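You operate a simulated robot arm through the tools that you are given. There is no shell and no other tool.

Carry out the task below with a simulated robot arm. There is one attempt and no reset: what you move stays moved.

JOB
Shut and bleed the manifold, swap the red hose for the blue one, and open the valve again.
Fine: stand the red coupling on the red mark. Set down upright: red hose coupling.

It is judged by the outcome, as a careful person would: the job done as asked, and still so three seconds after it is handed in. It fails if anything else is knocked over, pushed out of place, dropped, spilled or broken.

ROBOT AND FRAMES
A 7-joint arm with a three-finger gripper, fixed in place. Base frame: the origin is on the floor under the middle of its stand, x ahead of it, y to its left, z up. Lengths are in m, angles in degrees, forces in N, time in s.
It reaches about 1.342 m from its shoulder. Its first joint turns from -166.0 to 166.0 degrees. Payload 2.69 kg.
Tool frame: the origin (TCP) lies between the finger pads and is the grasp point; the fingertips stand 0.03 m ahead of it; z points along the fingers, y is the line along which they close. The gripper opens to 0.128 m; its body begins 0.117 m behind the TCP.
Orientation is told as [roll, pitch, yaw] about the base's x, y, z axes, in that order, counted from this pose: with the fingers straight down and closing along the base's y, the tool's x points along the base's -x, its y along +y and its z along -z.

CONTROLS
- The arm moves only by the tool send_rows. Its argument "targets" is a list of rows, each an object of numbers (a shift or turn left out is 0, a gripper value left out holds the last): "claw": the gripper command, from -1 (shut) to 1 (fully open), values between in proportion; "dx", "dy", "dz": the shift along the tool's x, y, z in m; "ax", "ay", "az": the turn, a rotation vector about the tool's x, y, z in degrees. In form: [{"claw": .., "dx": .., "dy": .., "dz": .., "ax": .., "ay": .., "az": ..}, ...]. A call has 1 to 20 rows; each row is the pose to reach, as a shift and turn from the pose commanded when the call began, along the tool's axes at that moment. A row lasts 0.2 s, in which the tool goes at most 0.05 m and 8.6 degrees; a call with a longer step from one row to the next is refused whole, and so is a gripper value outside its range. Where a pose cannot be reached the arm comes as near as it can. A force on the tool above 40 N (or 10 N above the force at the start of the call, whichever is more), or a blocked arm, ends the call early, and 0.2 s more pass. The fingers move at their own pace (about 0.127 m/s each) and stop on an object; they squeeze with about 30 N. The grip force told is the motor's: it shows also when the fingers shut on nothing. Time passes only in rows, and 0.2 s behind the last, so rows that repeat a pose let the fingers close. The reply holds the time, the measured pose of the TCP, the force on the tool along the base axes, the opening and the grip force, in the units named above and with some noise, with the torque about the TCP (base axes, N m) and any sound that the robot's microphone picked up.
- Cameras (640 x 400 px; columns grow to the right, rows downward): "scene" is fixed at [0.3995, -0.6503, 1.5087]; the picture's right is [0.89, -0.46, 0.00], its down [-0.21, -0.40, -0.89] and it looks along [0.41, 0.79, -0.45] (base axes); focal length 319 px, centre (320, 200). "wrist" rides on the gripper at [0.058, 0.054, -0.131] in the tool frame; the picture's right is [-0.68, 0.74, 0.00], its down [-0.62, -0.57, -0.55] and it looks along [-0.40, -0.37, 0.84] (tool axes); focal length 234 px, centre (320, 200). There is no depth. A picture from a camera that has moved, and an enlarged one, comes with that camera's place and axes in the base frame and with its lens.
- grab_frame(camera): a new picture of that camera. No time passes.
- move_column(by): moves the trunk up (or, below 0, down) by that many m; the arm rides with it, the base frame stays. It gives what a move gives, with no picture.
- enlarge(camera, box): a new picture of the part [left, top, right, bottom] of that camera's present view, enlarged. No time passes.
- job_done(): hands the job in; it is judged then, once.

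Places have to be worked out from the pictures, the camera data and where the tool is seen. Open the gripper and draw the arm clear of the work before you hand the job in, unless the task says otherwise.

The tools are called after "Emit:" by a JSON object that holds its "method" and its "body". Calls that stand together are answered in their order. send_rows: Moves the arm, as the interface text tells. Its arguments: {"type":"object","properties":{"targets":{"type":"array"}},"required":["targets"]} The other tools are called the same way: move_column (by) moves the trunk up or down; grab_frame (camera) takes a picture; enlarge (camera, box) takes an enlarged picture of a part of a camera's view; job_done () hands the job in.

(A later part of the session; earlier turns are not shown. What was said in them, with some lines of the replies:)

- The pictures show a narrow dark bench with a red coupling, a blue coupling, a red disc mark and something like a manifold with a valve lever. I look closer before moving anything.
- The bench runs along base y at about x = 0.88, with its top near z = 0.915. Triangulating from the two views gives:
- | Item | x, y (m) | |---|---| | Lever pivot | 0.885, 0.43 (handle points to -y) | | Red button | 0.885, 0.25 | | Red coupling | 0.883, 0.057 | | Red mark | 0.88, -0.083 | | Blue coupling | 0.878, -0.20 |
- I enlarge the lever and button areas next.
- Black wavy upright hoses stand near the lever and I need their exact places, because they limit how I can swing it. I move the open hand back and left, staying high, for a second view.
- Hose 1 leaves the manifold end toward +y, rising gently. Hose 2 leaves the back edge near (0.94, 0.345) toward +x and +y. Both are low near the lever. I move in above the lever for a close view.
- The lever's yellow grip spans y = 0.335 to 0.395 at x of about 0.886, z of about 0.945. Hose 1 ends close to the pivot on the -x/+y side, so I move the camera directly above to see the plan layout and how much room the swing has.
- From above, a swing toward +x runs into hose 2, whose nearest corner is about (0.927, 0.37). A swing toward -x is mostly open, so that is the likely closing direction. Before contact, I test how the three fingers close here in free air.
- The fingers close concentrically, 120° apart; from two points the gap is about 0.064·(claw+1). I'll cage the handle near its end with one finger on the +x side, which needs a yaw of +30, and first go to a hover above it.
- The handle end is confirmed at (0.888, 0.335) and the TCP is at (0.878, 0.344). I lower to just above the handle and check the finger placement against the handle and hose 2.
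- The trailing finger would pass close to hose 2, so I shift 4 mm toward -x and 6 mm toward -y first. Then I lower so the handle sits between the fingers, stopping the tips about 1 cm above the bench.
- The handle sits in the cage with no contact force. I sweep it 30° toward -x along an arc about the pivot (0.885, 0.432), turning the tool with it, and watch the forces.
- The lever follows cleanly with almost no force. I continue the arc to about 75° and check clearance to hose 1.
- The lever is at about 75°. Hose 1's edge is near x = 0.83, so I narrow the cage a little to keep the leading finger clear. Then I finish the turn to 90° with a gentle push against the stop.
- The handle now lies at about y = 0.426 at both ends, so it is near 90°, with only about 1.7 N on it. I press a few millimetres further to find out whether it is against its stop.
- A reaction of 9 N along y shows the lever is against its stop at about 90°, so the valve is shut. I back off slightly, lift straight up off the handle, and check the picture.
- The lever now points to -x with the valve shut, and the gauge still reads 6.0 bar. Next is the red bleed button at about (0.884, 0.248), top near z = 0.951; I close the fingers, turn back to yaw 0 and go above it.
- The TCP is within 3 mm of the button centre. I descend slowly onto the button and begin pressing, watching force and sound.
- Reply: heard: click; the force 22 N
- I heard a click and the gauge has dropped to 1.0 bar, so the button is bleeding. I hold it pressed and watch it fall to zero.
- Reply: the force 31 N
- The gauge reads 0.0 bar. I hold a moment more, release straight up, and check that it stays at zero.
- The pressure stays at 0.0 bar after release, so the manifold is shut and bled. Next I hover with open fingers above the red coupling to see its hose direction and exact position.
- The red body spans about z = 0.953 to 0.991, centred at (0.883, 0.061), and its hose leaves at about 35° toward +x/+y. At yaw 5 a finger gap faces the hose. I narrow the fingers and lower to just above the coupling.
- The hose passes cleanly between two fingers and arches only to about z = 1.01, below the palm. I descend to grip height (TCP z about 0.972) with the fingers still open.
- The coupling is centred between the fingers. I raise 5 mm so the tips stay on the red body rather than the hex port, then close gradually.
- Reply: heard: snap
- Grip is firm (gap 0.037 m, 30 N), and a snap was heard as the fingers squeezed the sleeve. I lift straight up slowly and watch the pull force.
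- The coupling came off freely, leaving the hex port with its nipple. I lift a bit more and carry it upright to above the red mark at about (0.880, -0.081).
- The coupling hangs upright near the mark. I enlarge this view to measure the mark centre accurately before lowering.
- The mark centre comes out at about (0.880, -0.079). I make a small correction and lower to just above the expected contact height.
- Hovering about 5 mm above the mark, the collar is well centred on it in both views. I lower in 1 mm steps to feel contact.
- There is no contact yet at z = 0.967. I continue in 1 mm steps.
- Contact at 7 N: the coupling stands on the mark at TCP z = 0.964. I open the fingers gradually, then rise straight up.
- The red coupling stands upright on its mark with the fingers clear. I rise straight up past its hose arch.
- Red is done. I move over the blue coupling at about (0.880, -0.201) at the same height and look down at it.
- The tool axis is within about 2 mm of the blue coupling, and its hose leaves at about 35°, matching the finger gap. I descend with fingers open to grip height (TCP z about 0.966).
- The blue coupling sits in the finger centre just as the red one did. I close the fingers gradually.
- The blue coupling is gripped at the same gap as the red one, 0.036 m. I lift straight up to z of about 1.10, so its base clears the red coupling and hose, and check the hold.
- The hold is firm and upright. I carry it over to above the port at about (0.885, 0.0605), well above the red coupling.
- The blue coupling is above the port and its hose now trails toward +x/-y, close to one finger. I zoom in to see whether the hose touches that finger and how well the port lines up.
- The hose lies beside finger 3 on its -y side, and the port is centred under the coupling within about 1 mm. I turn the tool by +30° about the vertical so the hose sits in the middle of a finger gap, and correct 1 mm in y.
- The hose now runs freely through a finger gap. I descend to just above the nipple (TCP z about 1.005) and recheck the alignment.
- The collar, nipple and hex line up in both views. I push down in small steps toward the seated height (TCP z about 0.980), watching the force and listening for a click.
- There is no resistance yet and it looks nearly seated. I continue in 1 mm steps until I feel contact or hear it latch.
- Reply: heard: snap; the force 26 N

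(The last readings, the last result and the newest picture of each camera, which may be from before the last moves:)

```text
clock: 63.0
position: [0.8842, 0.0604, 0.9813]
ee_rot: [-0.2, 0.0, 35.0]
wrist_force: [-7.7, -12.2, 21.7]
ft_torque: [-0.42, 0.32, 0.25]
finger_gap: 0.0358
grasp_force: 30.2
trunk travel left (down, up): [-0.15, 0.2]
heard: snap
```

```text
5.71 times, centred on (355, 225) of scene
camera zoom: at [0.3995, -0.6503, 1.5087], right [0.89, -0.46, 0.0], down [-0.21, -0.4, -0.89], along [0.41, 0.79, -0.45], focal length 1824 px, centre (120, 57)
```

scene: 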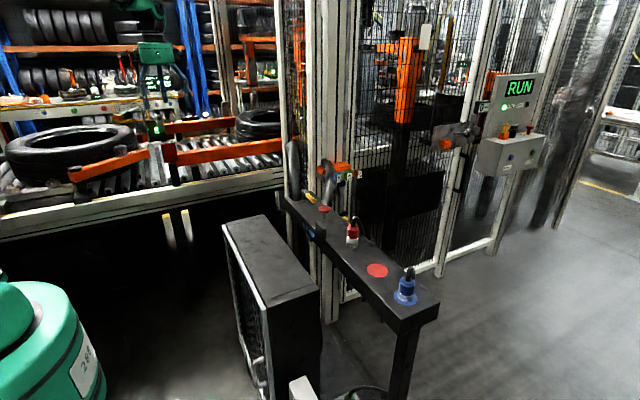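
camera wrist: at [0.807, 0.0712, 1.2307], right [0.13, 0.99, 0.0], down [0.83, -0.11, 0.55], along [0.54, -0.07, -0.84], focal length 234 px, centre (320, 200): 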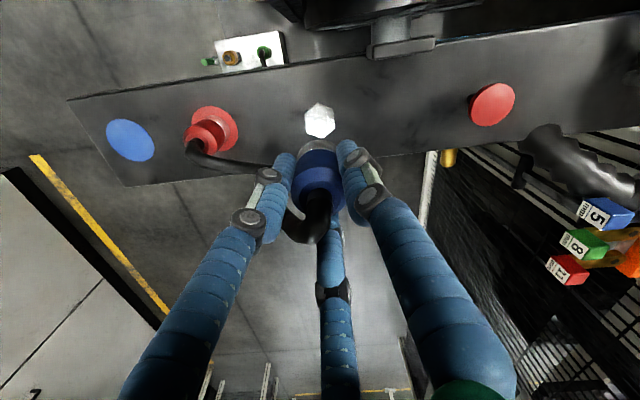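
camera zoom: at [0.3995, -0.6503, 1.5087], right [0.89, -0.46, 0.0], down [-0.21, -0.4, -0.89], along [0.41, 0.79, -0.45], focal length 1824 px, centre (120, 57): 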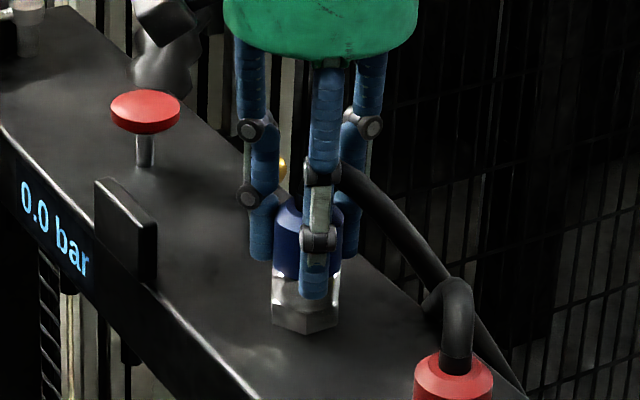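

A snap and a 22 N reaction indicate the blue coupling latched on the port. I relieve the push slightly and open the fingers gradually.

Emit:
{"method": "send_rows", "body": {"targets": [{"dz": -0.002, "claw": -0.6}, {"dz": -0.002, "claw": -0.42}, {"dz": -0.002, "claw": -0.36}, {"dz": -0.002, "claw": -0.28}, {"dz": -0.002, "claw": -0.15}, {"dz": -0.002, "claw": 0.0}, {"dz": -0.002, "claw": 0.15}, {"dz": -0.002, "claw": 0.25}, {"dz": -0.002, "claw": 0.25}]}}

Emit:
{"method": "enlarge", "body": {"camera": "scene", "box": [325, 190, 385, 260]}}

Emit:
{"method": "grab_frame", "body": {"camera": "wrist"}}

```text
clock: 65.0
position: [0.8844, 0.0606, 0.9792]
ee_rot: [0.0, 0.0, 35.0]
wrist_force: [-0.4, 0.0, 0.1]
ft_torque: [0.03, -0.01, -0.02]
finger_gap: 0.0802
grasp_force: 0.0
trunk travel left (down, up): [-0.15, 0.2]
```

```text
5.71 times, centred on (355, 225) of scene
camera zoom: at [0.3995, -0.6503, 1.5087], right [0.89, -0.46, 0.0], down [-0.21, -0.4, -0.89], along [0.41, 0.79, -0.45], focal length 1824 px, centre (120, 57)
```

zoom: 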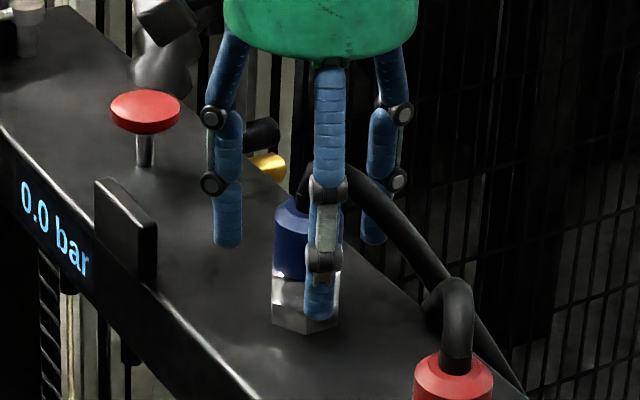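

```text
taken
camera wrist: at [0.8073, 0.072, 1.1098], right [0.13, 0.99, 0.0], down [0.83, -0.11, 0.55], along [0.54, -0.07, -0.84], focal length 234 px, centre (320, 200)
```

wrist: 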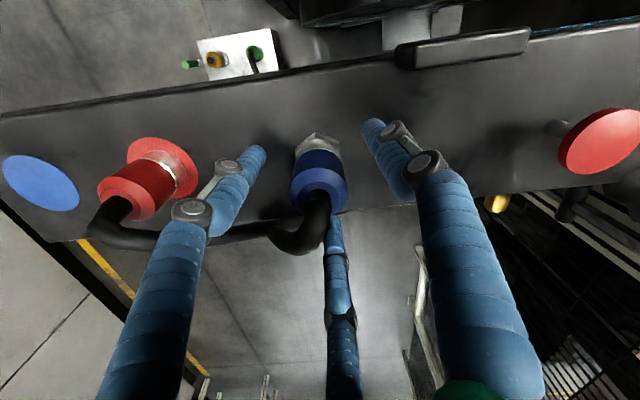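

The blue coupling stands seated on the port with the fingers clear. I rise straight up and check that it stays.

Emit:
{"method": "send_rows", "body": {"targets": [{"claw": 0.25, "dz": -0.01}, {"dz": -0.025}, {"dz": -0.045}, {"dz": -0.07}, {"dz": -0.1}, {"dz": -0.13}, {"dz": -0.15}, {"dz": -0.15}]}}

Emit:
{"method": "enlarge", "body": {"camera": "scene", "box": [320, 180, 430, 310]}}

Emit:
{"method": "grab_frame", "body": {"camera": "wrist"}}

```text
clock: 66.8
position: [0.8843, 0.0612, 1.1306]
ee_rot: [0.0, -0.1, 35.0]
wrist_force: [-1.1, 0.8, 0.5]
ft_torque: [-0.01, 0.02, 0.0]
finger_gap: 0.0799
grasp_force: 0.1
trunk travel left (down, up): [-0.15, 0.2]
```

```text
3.08 times, centred on (375, 245) of scene
camera zoom: at [0.3995, -0.6503, 1.5087], right [0.89, -0.46, 0.0], down [-0.21, -0.4, -0.89], along [0.41, 0.79, -0.45], focal length 982 px, centre (151, 62)
```

zoom: 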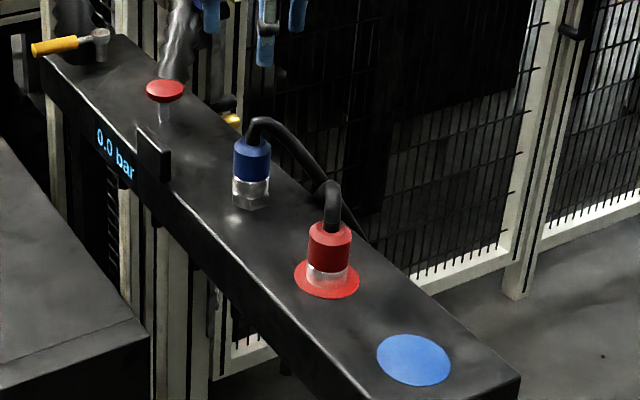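

```text
taken
camera wrist: at [0.806, 0.0718, 1.2605], right [0.13, 0.99, 0.0], down [0.83, -0.11, 0.55], along [0.54, -0.07, -0.84], focal length 234 px, centre (320, 200)
```

wrist: 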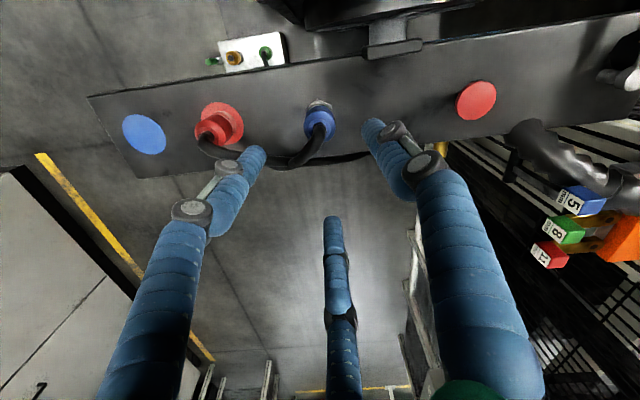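

Blue is seated on the port and red is standing on its mark. Next I reopen the valve: I return above the lever handle (pointing -x at y of about 0.431) with yaw -60 and a cage gap of 0.049 m.

Emit:
{"method": "send_rows", "body": {"targets": [{"claw": -0.234, "dx": -0.00886, "dy": 0.02455, "az": 6.333}, {"dx": -0.01772, "dy": 0.0491, "az": 12.667}, {"dx": -0.02658, "dy": 0.07364, "az": 19}, {"dx": -0.03544, "dy": 0.09819, "az": 25.333}, {"dx": -0.0443, "dy": 0.12273, "az": 31.667}, {"dx": -0.05316, "dy": 0.14728, "az": 38}, {"dx": -0.06202, "dy": 0.17183, "az": 44.333}, {"dx": -0.07088, "dy": 0.19637, "az": 50.667}, {"dx": -0.07974, "dy": 0.22092, "az": 57}, {"dx": -0.0886, "dy": 0.24547, "az": 63.333}, {"dx": -0.09746, "dy": 0.27001, "az": 69.667}, {"dx": -0.10632, "dy": 0.29456, "az": 76}, {"dx": -0.11518, "dy": 0.31911, "az": 82.333}, {"dx": -0.12404, "dy": 0.34365, "az": 88.667}, {"dx": -0.1329, "dy": 0.3682, "az": 95}, {"dx": -0.1329, "dy": 0.3682, "dz": 0.02, "az": 95}, {"dx": -0.1329, "dy": 0.3682, "dz": 0.045, "az": 95}, {"dx": -0.1329, "dy": 0.3682, "dz": 0.0536, "az": 95}, {"dx": -0.1329, "dy": 0.3682, "dz": 0.0536, "az": 95}]}}

Emit:
{"method": "grab_frame", "body": {"camera": "wrist"}}

Emit:
{"method": "enlarge", "body": {"camera": "wrist", "box": [270, 80, 430, 200]}}

Emit:
{"method": "enlarge", "body": {"camera": "scene", "box": [265, 120, 365, 240]}}

```text
clock: 70.8
position: [0.7801, 0.4373, 1.0768]
ee_rot: [-0.1, 0.0, -60.0]
wrist_force: [0.6, 0.5, -0.2]
ft_torque: [-0.03, -0.03, 0.01]
finger_gap: 0.0487
grasp_force: 0.1
trunk travel left (down, up): [-0.15, 0.2]
```

```text
taken
camera wrist: at [0.7998, 0.5165, 1.2062], right [0.98, -0.22, 0.0], down [-0.18, -0.82, 0.55], along [-0.12, -0.54, -0.84], focal length 234 px, centre (320, 200)
```

wrist: 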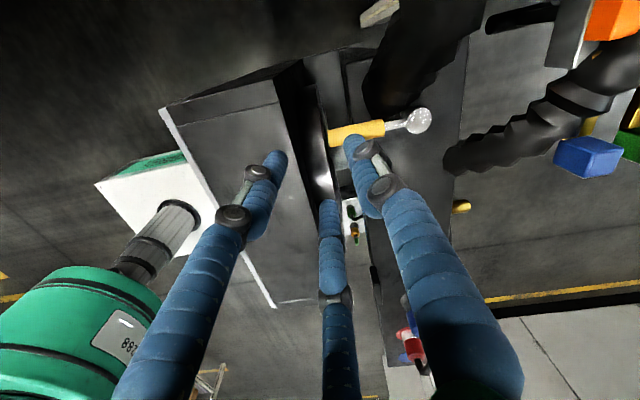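

```text
3.33 times, centred on (350, 140) of wrist
camera zoom: at [0.7998, 0.5165, 1.2062], right [0.98, -0.22, 0.0], down [-0.18, -0.82, 0.55], along [-0.12, -0.54, -0.84], focal length 781 px, centre (220, 400)
```

zoom: 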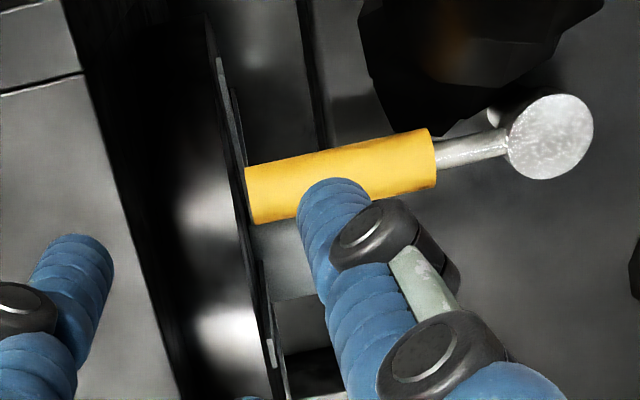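

```text
3.33 times, centred on (315, 180) of scene
camera zoom: at [0.3995, -0.6503, 1.5087], right [0.89, -0.46, 0.0], down [-0.21, -0.4, -0.89], along [0.41, 0.79, -0.45], focal length 1064 px, centre (337, 267)
```

zoom: 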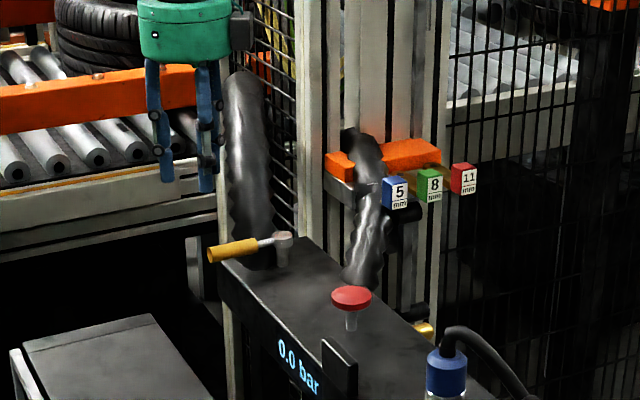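

The handle lies at y of about 0.430 from x = 0.791 to 0.853, just as I left it. I lower the cage around it, with the pushing finger on its +y side and clear of hose 1.

Emit:
{"method": "send_rows", "body": {"targets": [{"claw": -0.234, "dy": 0.0022, "dz": 0.03}, {"dy": 0.0022, "dz": 0.06}, {"dy": 0.0022, "dz": 0.08}, {"dy": 0.0022, "dz": 0.09}, {"dy": 0.0022, "dz": 0.1}, {"dy": 0.0022, "dz": 0.11}, {"dy": 0.0022, "dz": 0.119}, {"dy": 0.0022, "dz": 0.119}]}}

Emit:
{"method": "enlarge", "body": {"camera": "wrist", "box": [250, 100, 490, 280]}}

Emit:
{"method": "enlarge", "body": {"camera": "scene", "box": [265, 130, 345, 230]}}

```text
clock: 72.6
position: [0.7856, 0.4396, 0.9565]
ee_rot: [0.1, -0.1, -60.0]
wrist_force: [-0.6, 0.0, -0.3]
ft_torque: [-0.03, -0.03, -0.04]
finger_gap: 0.049
grasp_force: 0.0
trunk travel left (down, up): [-0.15, 0.2]
```

```text
2.22 times, centred on (370, 190) of wrist
camera zoom: at [0.8026, 0.518, 1.0876], right [0.98, -0.22, 0.0], down [-0.18, -0.82, 0.55], along [-0.12, -0.54, -0.84], focal length 520 px, centre (209, 222)
```

zoom: 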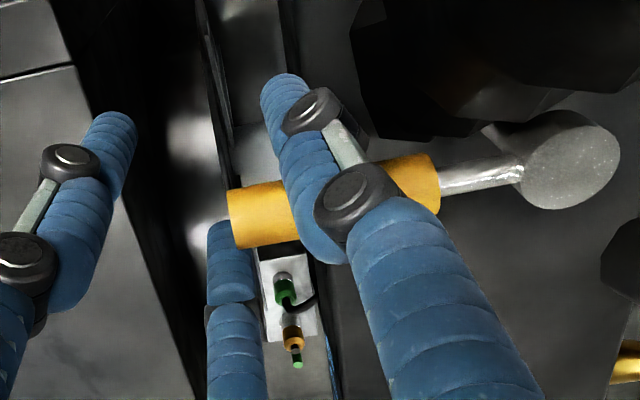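

```text
4.00 times, centred on (305, 180) of scene
camera zoom: at [0.3995, -0.6503, 1.5087], right [0.89, -0.46, 0.0], down [-0.21, -0.4, -0.89], along [0.41, 0.79, -0.45], focal length 1277 px, centre (380, 280)
```

zoom: 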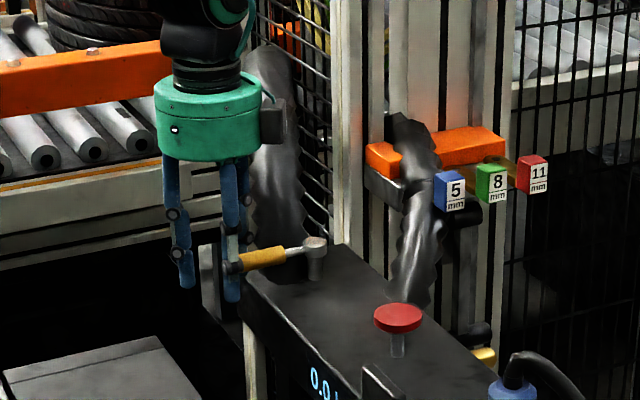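

The handle is caged without contact. I sweep it back toward -y along the arc, first 45°, watching forces.

Emit:
{"method": "send_rows", "body": {"targets": [{"dx": -0.0057, "dy": -0.0034, "az": -3.75}, {"dx": -0.0113, "dy": -0.0066, "az": -7.5}, {"dx": -0.0172, "dy": -0.0093, "az": -11.25}, {"dx": -0.0232, "dy": -0.0118, "az": -15}, {"dx": -0.0294, "dy": -0.0136, "az": -18.75}, {"dx": -0.0358, "dy": -0.0152, "az": -22.5}, {"dx": -0.0422, "dy": -0.0163, "az": -26.25}, {"dx": -0.0487, "dy": -0.0171, "az": -30}, {"dx": -0.0552, "dy": -0.0173, "az": -33.75}, {"dx": -0.0617, "dy": -0.0173, "az": -37.5}, {"dx": -0.0682, "dy": -0.0166, "az": -41.25}, {"dx": -0.0746, "dy": -0.0157, "az": -45}, {"dx": -0.0746, "dy": -0.0157, "az": -45}]}}

Emit:
{"method": "grab_frame", "body": {"camera": "wrist"}}

Emit:
{"method": "enlarge", "body": {"camera": "scene", "box": [265, 130, 345, 230]}}

```text
clock: 75.4
position: [0.8075, 0.3671, 0.957]
ee_rot: [-0.1, 0.0, -14.9]
wrist_force: [0.7, -0.2, 0.4]
ft_torque: [-0.02, 0.02, 0.04]
finger_gap: 0.0493
grasp_force: 0.1
trunk travel left (down, up): [-0.15, 0.2]
```

```text
taken
camera wrist: at [0.766, 0.4346, 1.0872], right [0.84, 0.54, 0.0], down [0.45, -0.71, 0.55], along [0.29, -0.46, -0.84], focal length 234 px, centre (320, 200)
```

wrist: 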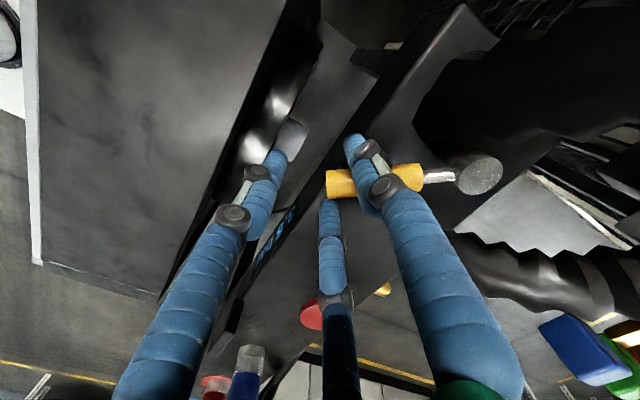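

```text
4.00 times, centred on (305, 180) of scene
camera zoom: at [0.3995, -0.6503, 1.5087], right [0.89, -0.46, 0.0], down [-0.21, -0.4, -0.89], along [0.41, 0.79, -0.45], focal length 1277 px, centre (380, 280)
```

zoom: 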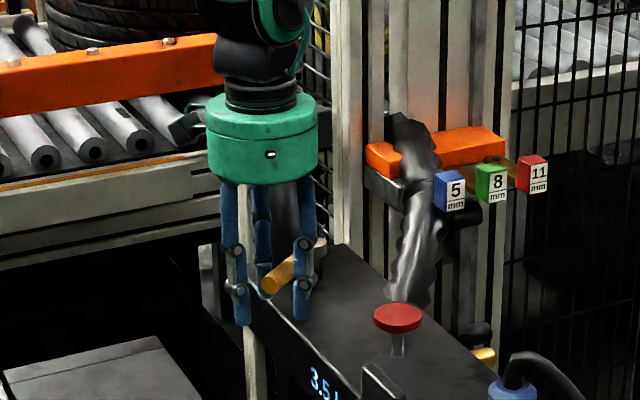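

The gauge is already rising to about 3.5 bar, so the valve is opening and the blue coupling holds. I continue the arc to the open position.

Emit:
{"method": "send_rows", "body": {"targets": [{"dx": -0.0057, "dy": -0.0034, "az": -3.75}, {"dx": -0.0113, "dy": -0.0067, "az": -7.5}, {"dx": -0.0172, "dy": -0.0093, "az": -11.25}, {"dx": -0.0232, "dy": -0.0118, "az": -15}, {"dx": -0.0295, "dy": -0.0136, "az": -18.75}, {"dx": -0.0359, "dy": -0.0153, "az": -22.5}, {"dx": -0.0423, "dy": -0.0163, "az": -26.25}, {"dx": -0.0487, "dy": -0.017, "az": -30}, {"dx": -0.0552, "dy": -0.0173, "az": -33.75}, {"dx": -0.0617, "dy": -0.0172, "az": -37.5}, {"dx": -0.0682, "dy": -0.0166, "az": -41.25}, {"dx": -0.0747, "dy": -0.0157, "az": -45}, {"dx": -0.0747, "dy": -0.0157, "az": -45}]}}

Emit:
{"method": "enlarge", "body": {"camera": "wrist", "box": [230, 90, 470, 270]}}

Emit:
{"method": "enlarge", "body": {"camera": "scene", "box": [275, 140, 365, 240]}}

```text
clock: 78.2
position: [0.8763, 0.3321, 0.9583]
ee_rot: [0.1, -0.1, 30.0]
wrist_force: [-0.6, -0.4, 0.4]
ft_torque: [0.01, -0.01, 0.01]
finger_gap: 0.0494
grasp_force: 0.1
trunk travel left (down, up): [-0.15, 0.2]
```

```text
2.22 times, centred on (350, 180) of wrist
camera zoom: at [0.799, 0.3499, 1.0879], right [0.22, 0.98, 0.0], down [0.82, -0.18, 0.55], along [0.54, -0.12, -0.84], focal length 520 px, centre (253, 244)
```

zoom: 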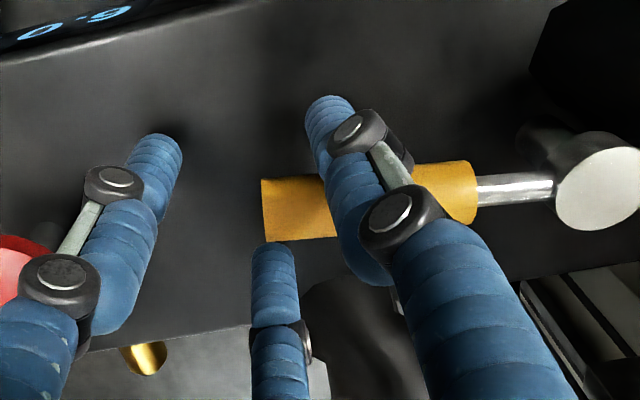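

```text
4.00 times, centred on (320, 190) of scene
camera zoom: at [0.3995, -0.6503, 1.5087], right [0.89, -0.46, 0.0], down [-0.21, -0.4, -0.89], along [0.41, 0.79, -0.45], focal length 1277 px, centre (320, 240)
```

zoom: 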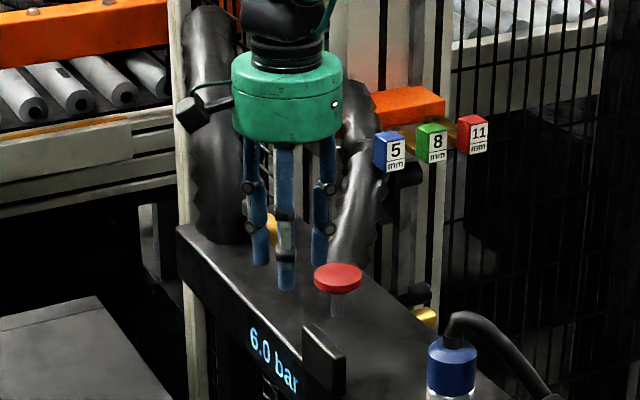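

The gauge is back at 6.0 bar, but the handle end at x = 0.878 is still about 4 to 5° short of its original position. I push it the last few millimetres toward +x until it meets the stop.

Emit:
{"method": "send_rows", "body": {"targets": [{"dx": -0.0017, "dy": -0.001, "az": -1}, {"dx": -0.0035, "dy": -0.002, "az": -2}, {"dx": -0.0052, "dy": -0.003, "az": -3}, {"dx": -0.0069, "dy": -0.004, "az": -4}, {"dx": -0.0069, "dy": -0.004, "az": -4}]}}

Emit:
{"method": "enlarge", "body": {"camera": "wrist", "box": [230, 90, 470, 270]}}

```text
clock: 79.4
position: [0.8857, 0.3325, 0.958]
ee_rot: [0.0, -0.1, 34.1]
wrist_force: [-0.8, -0.2, 0.3]
ft_torque: [0.02, 0.0, 0.02]
finger_gap: 0.0489
grasp_force: 0.1
trunk travel left (down, up): [-0.15, 0.2]
```

```text
2.22 times, centred on (350, 180) of wrist
camera zoom: at [0.8068, 0.3449, 1.0882], right [0.15, 0.99, 0.0], down [0.83, -0.12, 0.55], along [0.54, -0.08, -0.84], focal length 520 px, centre (253, 244)
```

zoom: 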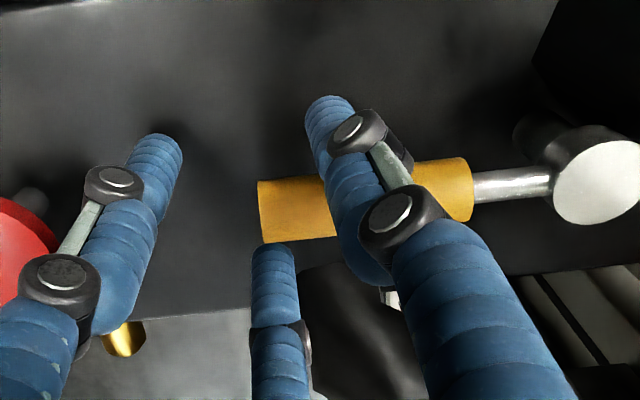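

The handle end is now at x of about 0.887, nearly in line with the pivot, and no stop felt yet. I push 2 to 4 mm more, gently.

Emit:
{"method": "send_rows", "body": {"targets": [{"dx": -0.0008, "dy": -0.0006}, {"dx": -0.0017, "dy": -0.0011}, {"dx": -0.0025, "dy": -0.0017}, {"dx": -0.0025, "dy": -0.0017}]}}

Emit:
{"method": "enlarge", "body": {"camera": "wrist", "box": [230, 90, 470, 270]}}

```text
clock: 80.4
position: [0.8875, 0.3325, 0.9583]
ee_rot: [0.0, 0.1, 34.0]
wrist_force: [-11.2, -3.7, -0.6]
ft_torque: [-0.01, 0.08, 0.33]
finger_gap: 0.0511
grasp_force: 1.6
trunk travel left (down, up): [-0.15, 0.2]
```

```text
2.22 times, centred on (350, 180) of wrist
camera zoom: at [0.8095, 0.3452, 1.0874], right [0.15, 0.99, 0.0], down [0.83, -0.12, 0.55], along [0.54, -0.08, -0.84], focal length 520 px, centre (253, 244)
```

zoom: 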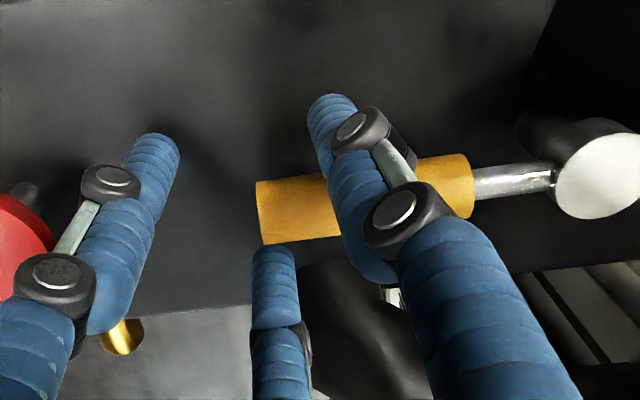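

An 11 N reaction along x shows the lever is at its open stop. I back off 6 mm, lift straight up off the handle, and check.

Emit:
{"method": "send_rows", "body": {"targets": [{"dx": 0.0025, "dy": 0.0017}, {"dx": 0.005, "dy": 0.0034}, {"dx": 0.005, "dy": 0.0034, "dz": -0.01}, {"dx": 0.005, "dy": 0.0034, "dz": -0.025}, {"dx": 0.005, "dy": 0.0034, "dz": -0.045}, {"dx": 0.005, "dy": 0.0034, "dz": -0.075}, {"dx": 0.005, "dy": 0.0034, "dz": -0.11}, {"dx": 0.005, "dy": 0.0034, "dz": -0.15}, {"dx": 0.005, "dy": 0.0034, "dz": -0.19}, {"dx": 0.005, "dy": 0.0034, "dz": -0.19}]}}

Emit:
{"method": "enlarge", "body": {"camera": "scene", "box": [275, 150, 375, 260]}}

Emit:
{"method": "grab_frame", "body": {"camera": "wrist"}}

```text
clock: 82.6
position: [0.8795, 0.3345, 1.15]
ee_rot: [0.0, 0.0, 33.9]
wrist_force: [-0.6, 0.3, 0.6]
ft_torque: [0.05, -0.01, -0.05]
finger_gap: 0.049
grasp_force: 0.1
trunk travel left (down, up): [-0.15, 0.2]
```

```text
3.64 times, centred on (325, 205) of scene
camera zoom: at [0.3995, -0.6503, 1.5087], right [0.89, -0.46, 0.0], down [-0.21, -0.4, -0.89], along [0.41, 0.79, -0.45], focal length 1161 px, centre (302, 182)
```

zoom: 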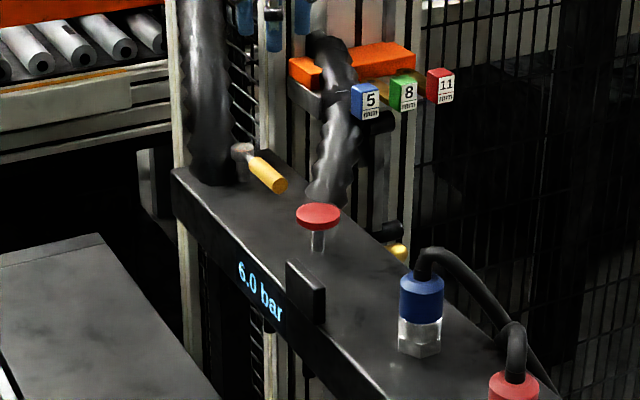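

```text
taken
camera wrist: at [0.8016, 0.3464, 1.2789], right [0.15, 0.99, 0.0], down [0.83, -0.12, 0.55], along [0.54, -0.08, -0.84], focal length 234 px, centre (320, 200)
```

wrist: 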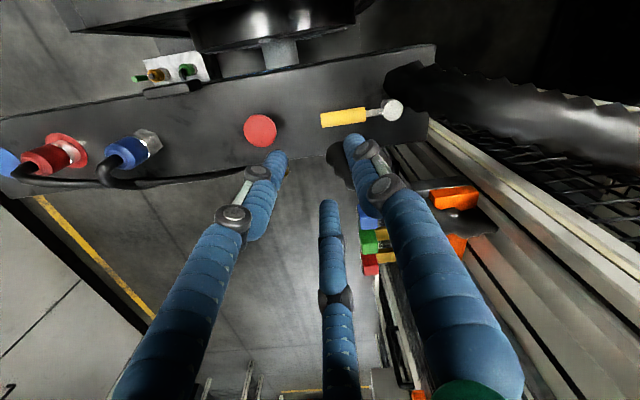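

The valve is open, the gauge reads 6.0 bar, blue is on the port and red stands on its mark. I open the gripper and draw the arm up and back, clear of the work.

Emit:
{"method": "send_rows", "body": {"targets": [{"claw": 1, "dz": -0.03}, {"dz": -0.06}, {"dz": -0.09}, {"dx": 0.024, "dy": 0.021, "dz": -0.11}, {"dx": 0.048, "dy": 0.041, "dz": -0.13}, {"dx": 0.071, "dy": 0.062, "dz": -0.15}, {"dx": 0.095, "dy": 0.082, "dz": -0.15}, {"dx": 0.119, "dy": 0.103, "dz": -0.15}, {"dx": 0.143, "dy": 0.124, "dz": -0.15}, {"dx": 0.167, "dy": 0.144, "dz": -0.15}, {"dx": 0.1905, "dy": 0.1647, "dz": -0.15}, {"dx": 0.1905, "dy": 0.1647, "dz": -0.15}]}}

Emit:
{"method": "grab_frame", "body": {"camera": "scene"}}

Emit:
{"method": "enlarge", "body": {"camera": "scene", "box": [275, 140, 445, 330]}}

Emit:
{"method": "enlarge", "body": {"camera": "scene", "box": [335, 205, 405, 285]}}

```text
clock: 85.2
position: [0.6313, 0.3605, 1.2964]
ee_rot: [0.0, 0.0, 34.0]
wrist_force: [-0.5, -0.4, 0.4]
ft_torque: [0.01, -0.06, -0.02]
finger_gap: 0.1281
grasp_force: 0.1
trunk travel left (down, up): [-0.15, 0.2]
```

```text
taken
```

scene: 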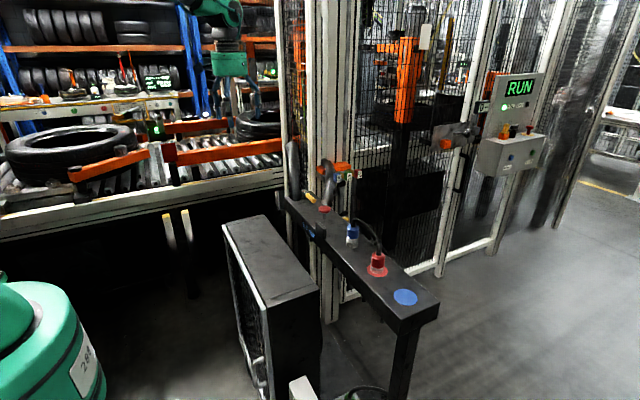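

```text
2.11 times, centred on (360, 235) of scene
camera zoom: at [0.3995, -0.6503, 1.5087], right [0.89, -0.46, 0.0], down [-0.21, -0.4, -0.89], along [0.41, 0.79, -0.45], focal length 672 px, centre (236, 126)
```

zoom: 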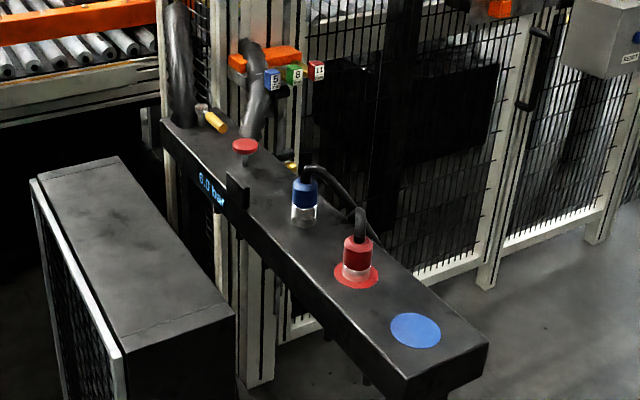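

```text
5.00 times, centred on (370, 245) of scene
camera zoom: at [0.3995, -0.6503, 1.5087], right [0.89, -0.46, 0.0], down [-0.21, -0.4, -0.89], along [0.41, 0.79, -0.45], focal length 1596 px, centre (70, -25)
```

zoom: 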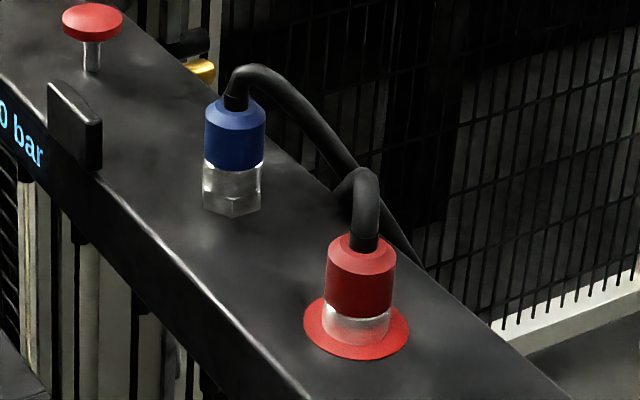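

The final view shows the lever open along the bench, 6.0 bar on the gauge and blue seated on the hex port. Red stands upright and centred on its mark, and nothing else has been disturbed. The gripper is open and clear, so I hand the job in.

Emit:
{"method": "job_done", "body": {}}

```text
The job is handed in.
```

The hose swap is done and handed in; I don't have the judge's result.

- **Shut and bleed:** I turned the valve lever to its stop to shut it. I then held the bleed button until the gauge read 0.0 bar, and it stayed at zero after I let go.
- **Red hose:** the coupling came off the port freely. It now stands upright, centred on the red mark.
- **Blue hose:** it is seated on the port and latched with an audible snap.
- **Valve open:** I turned the lever back to its open stop. The gauge returned to 6.0 bar and the blue coupling held.

The blue hose now runs past the red coupling and its hose along the back of the bench. Nothing else looked knocked or moved in the last pictures. The gripper is open and the arm is clear of the bench.
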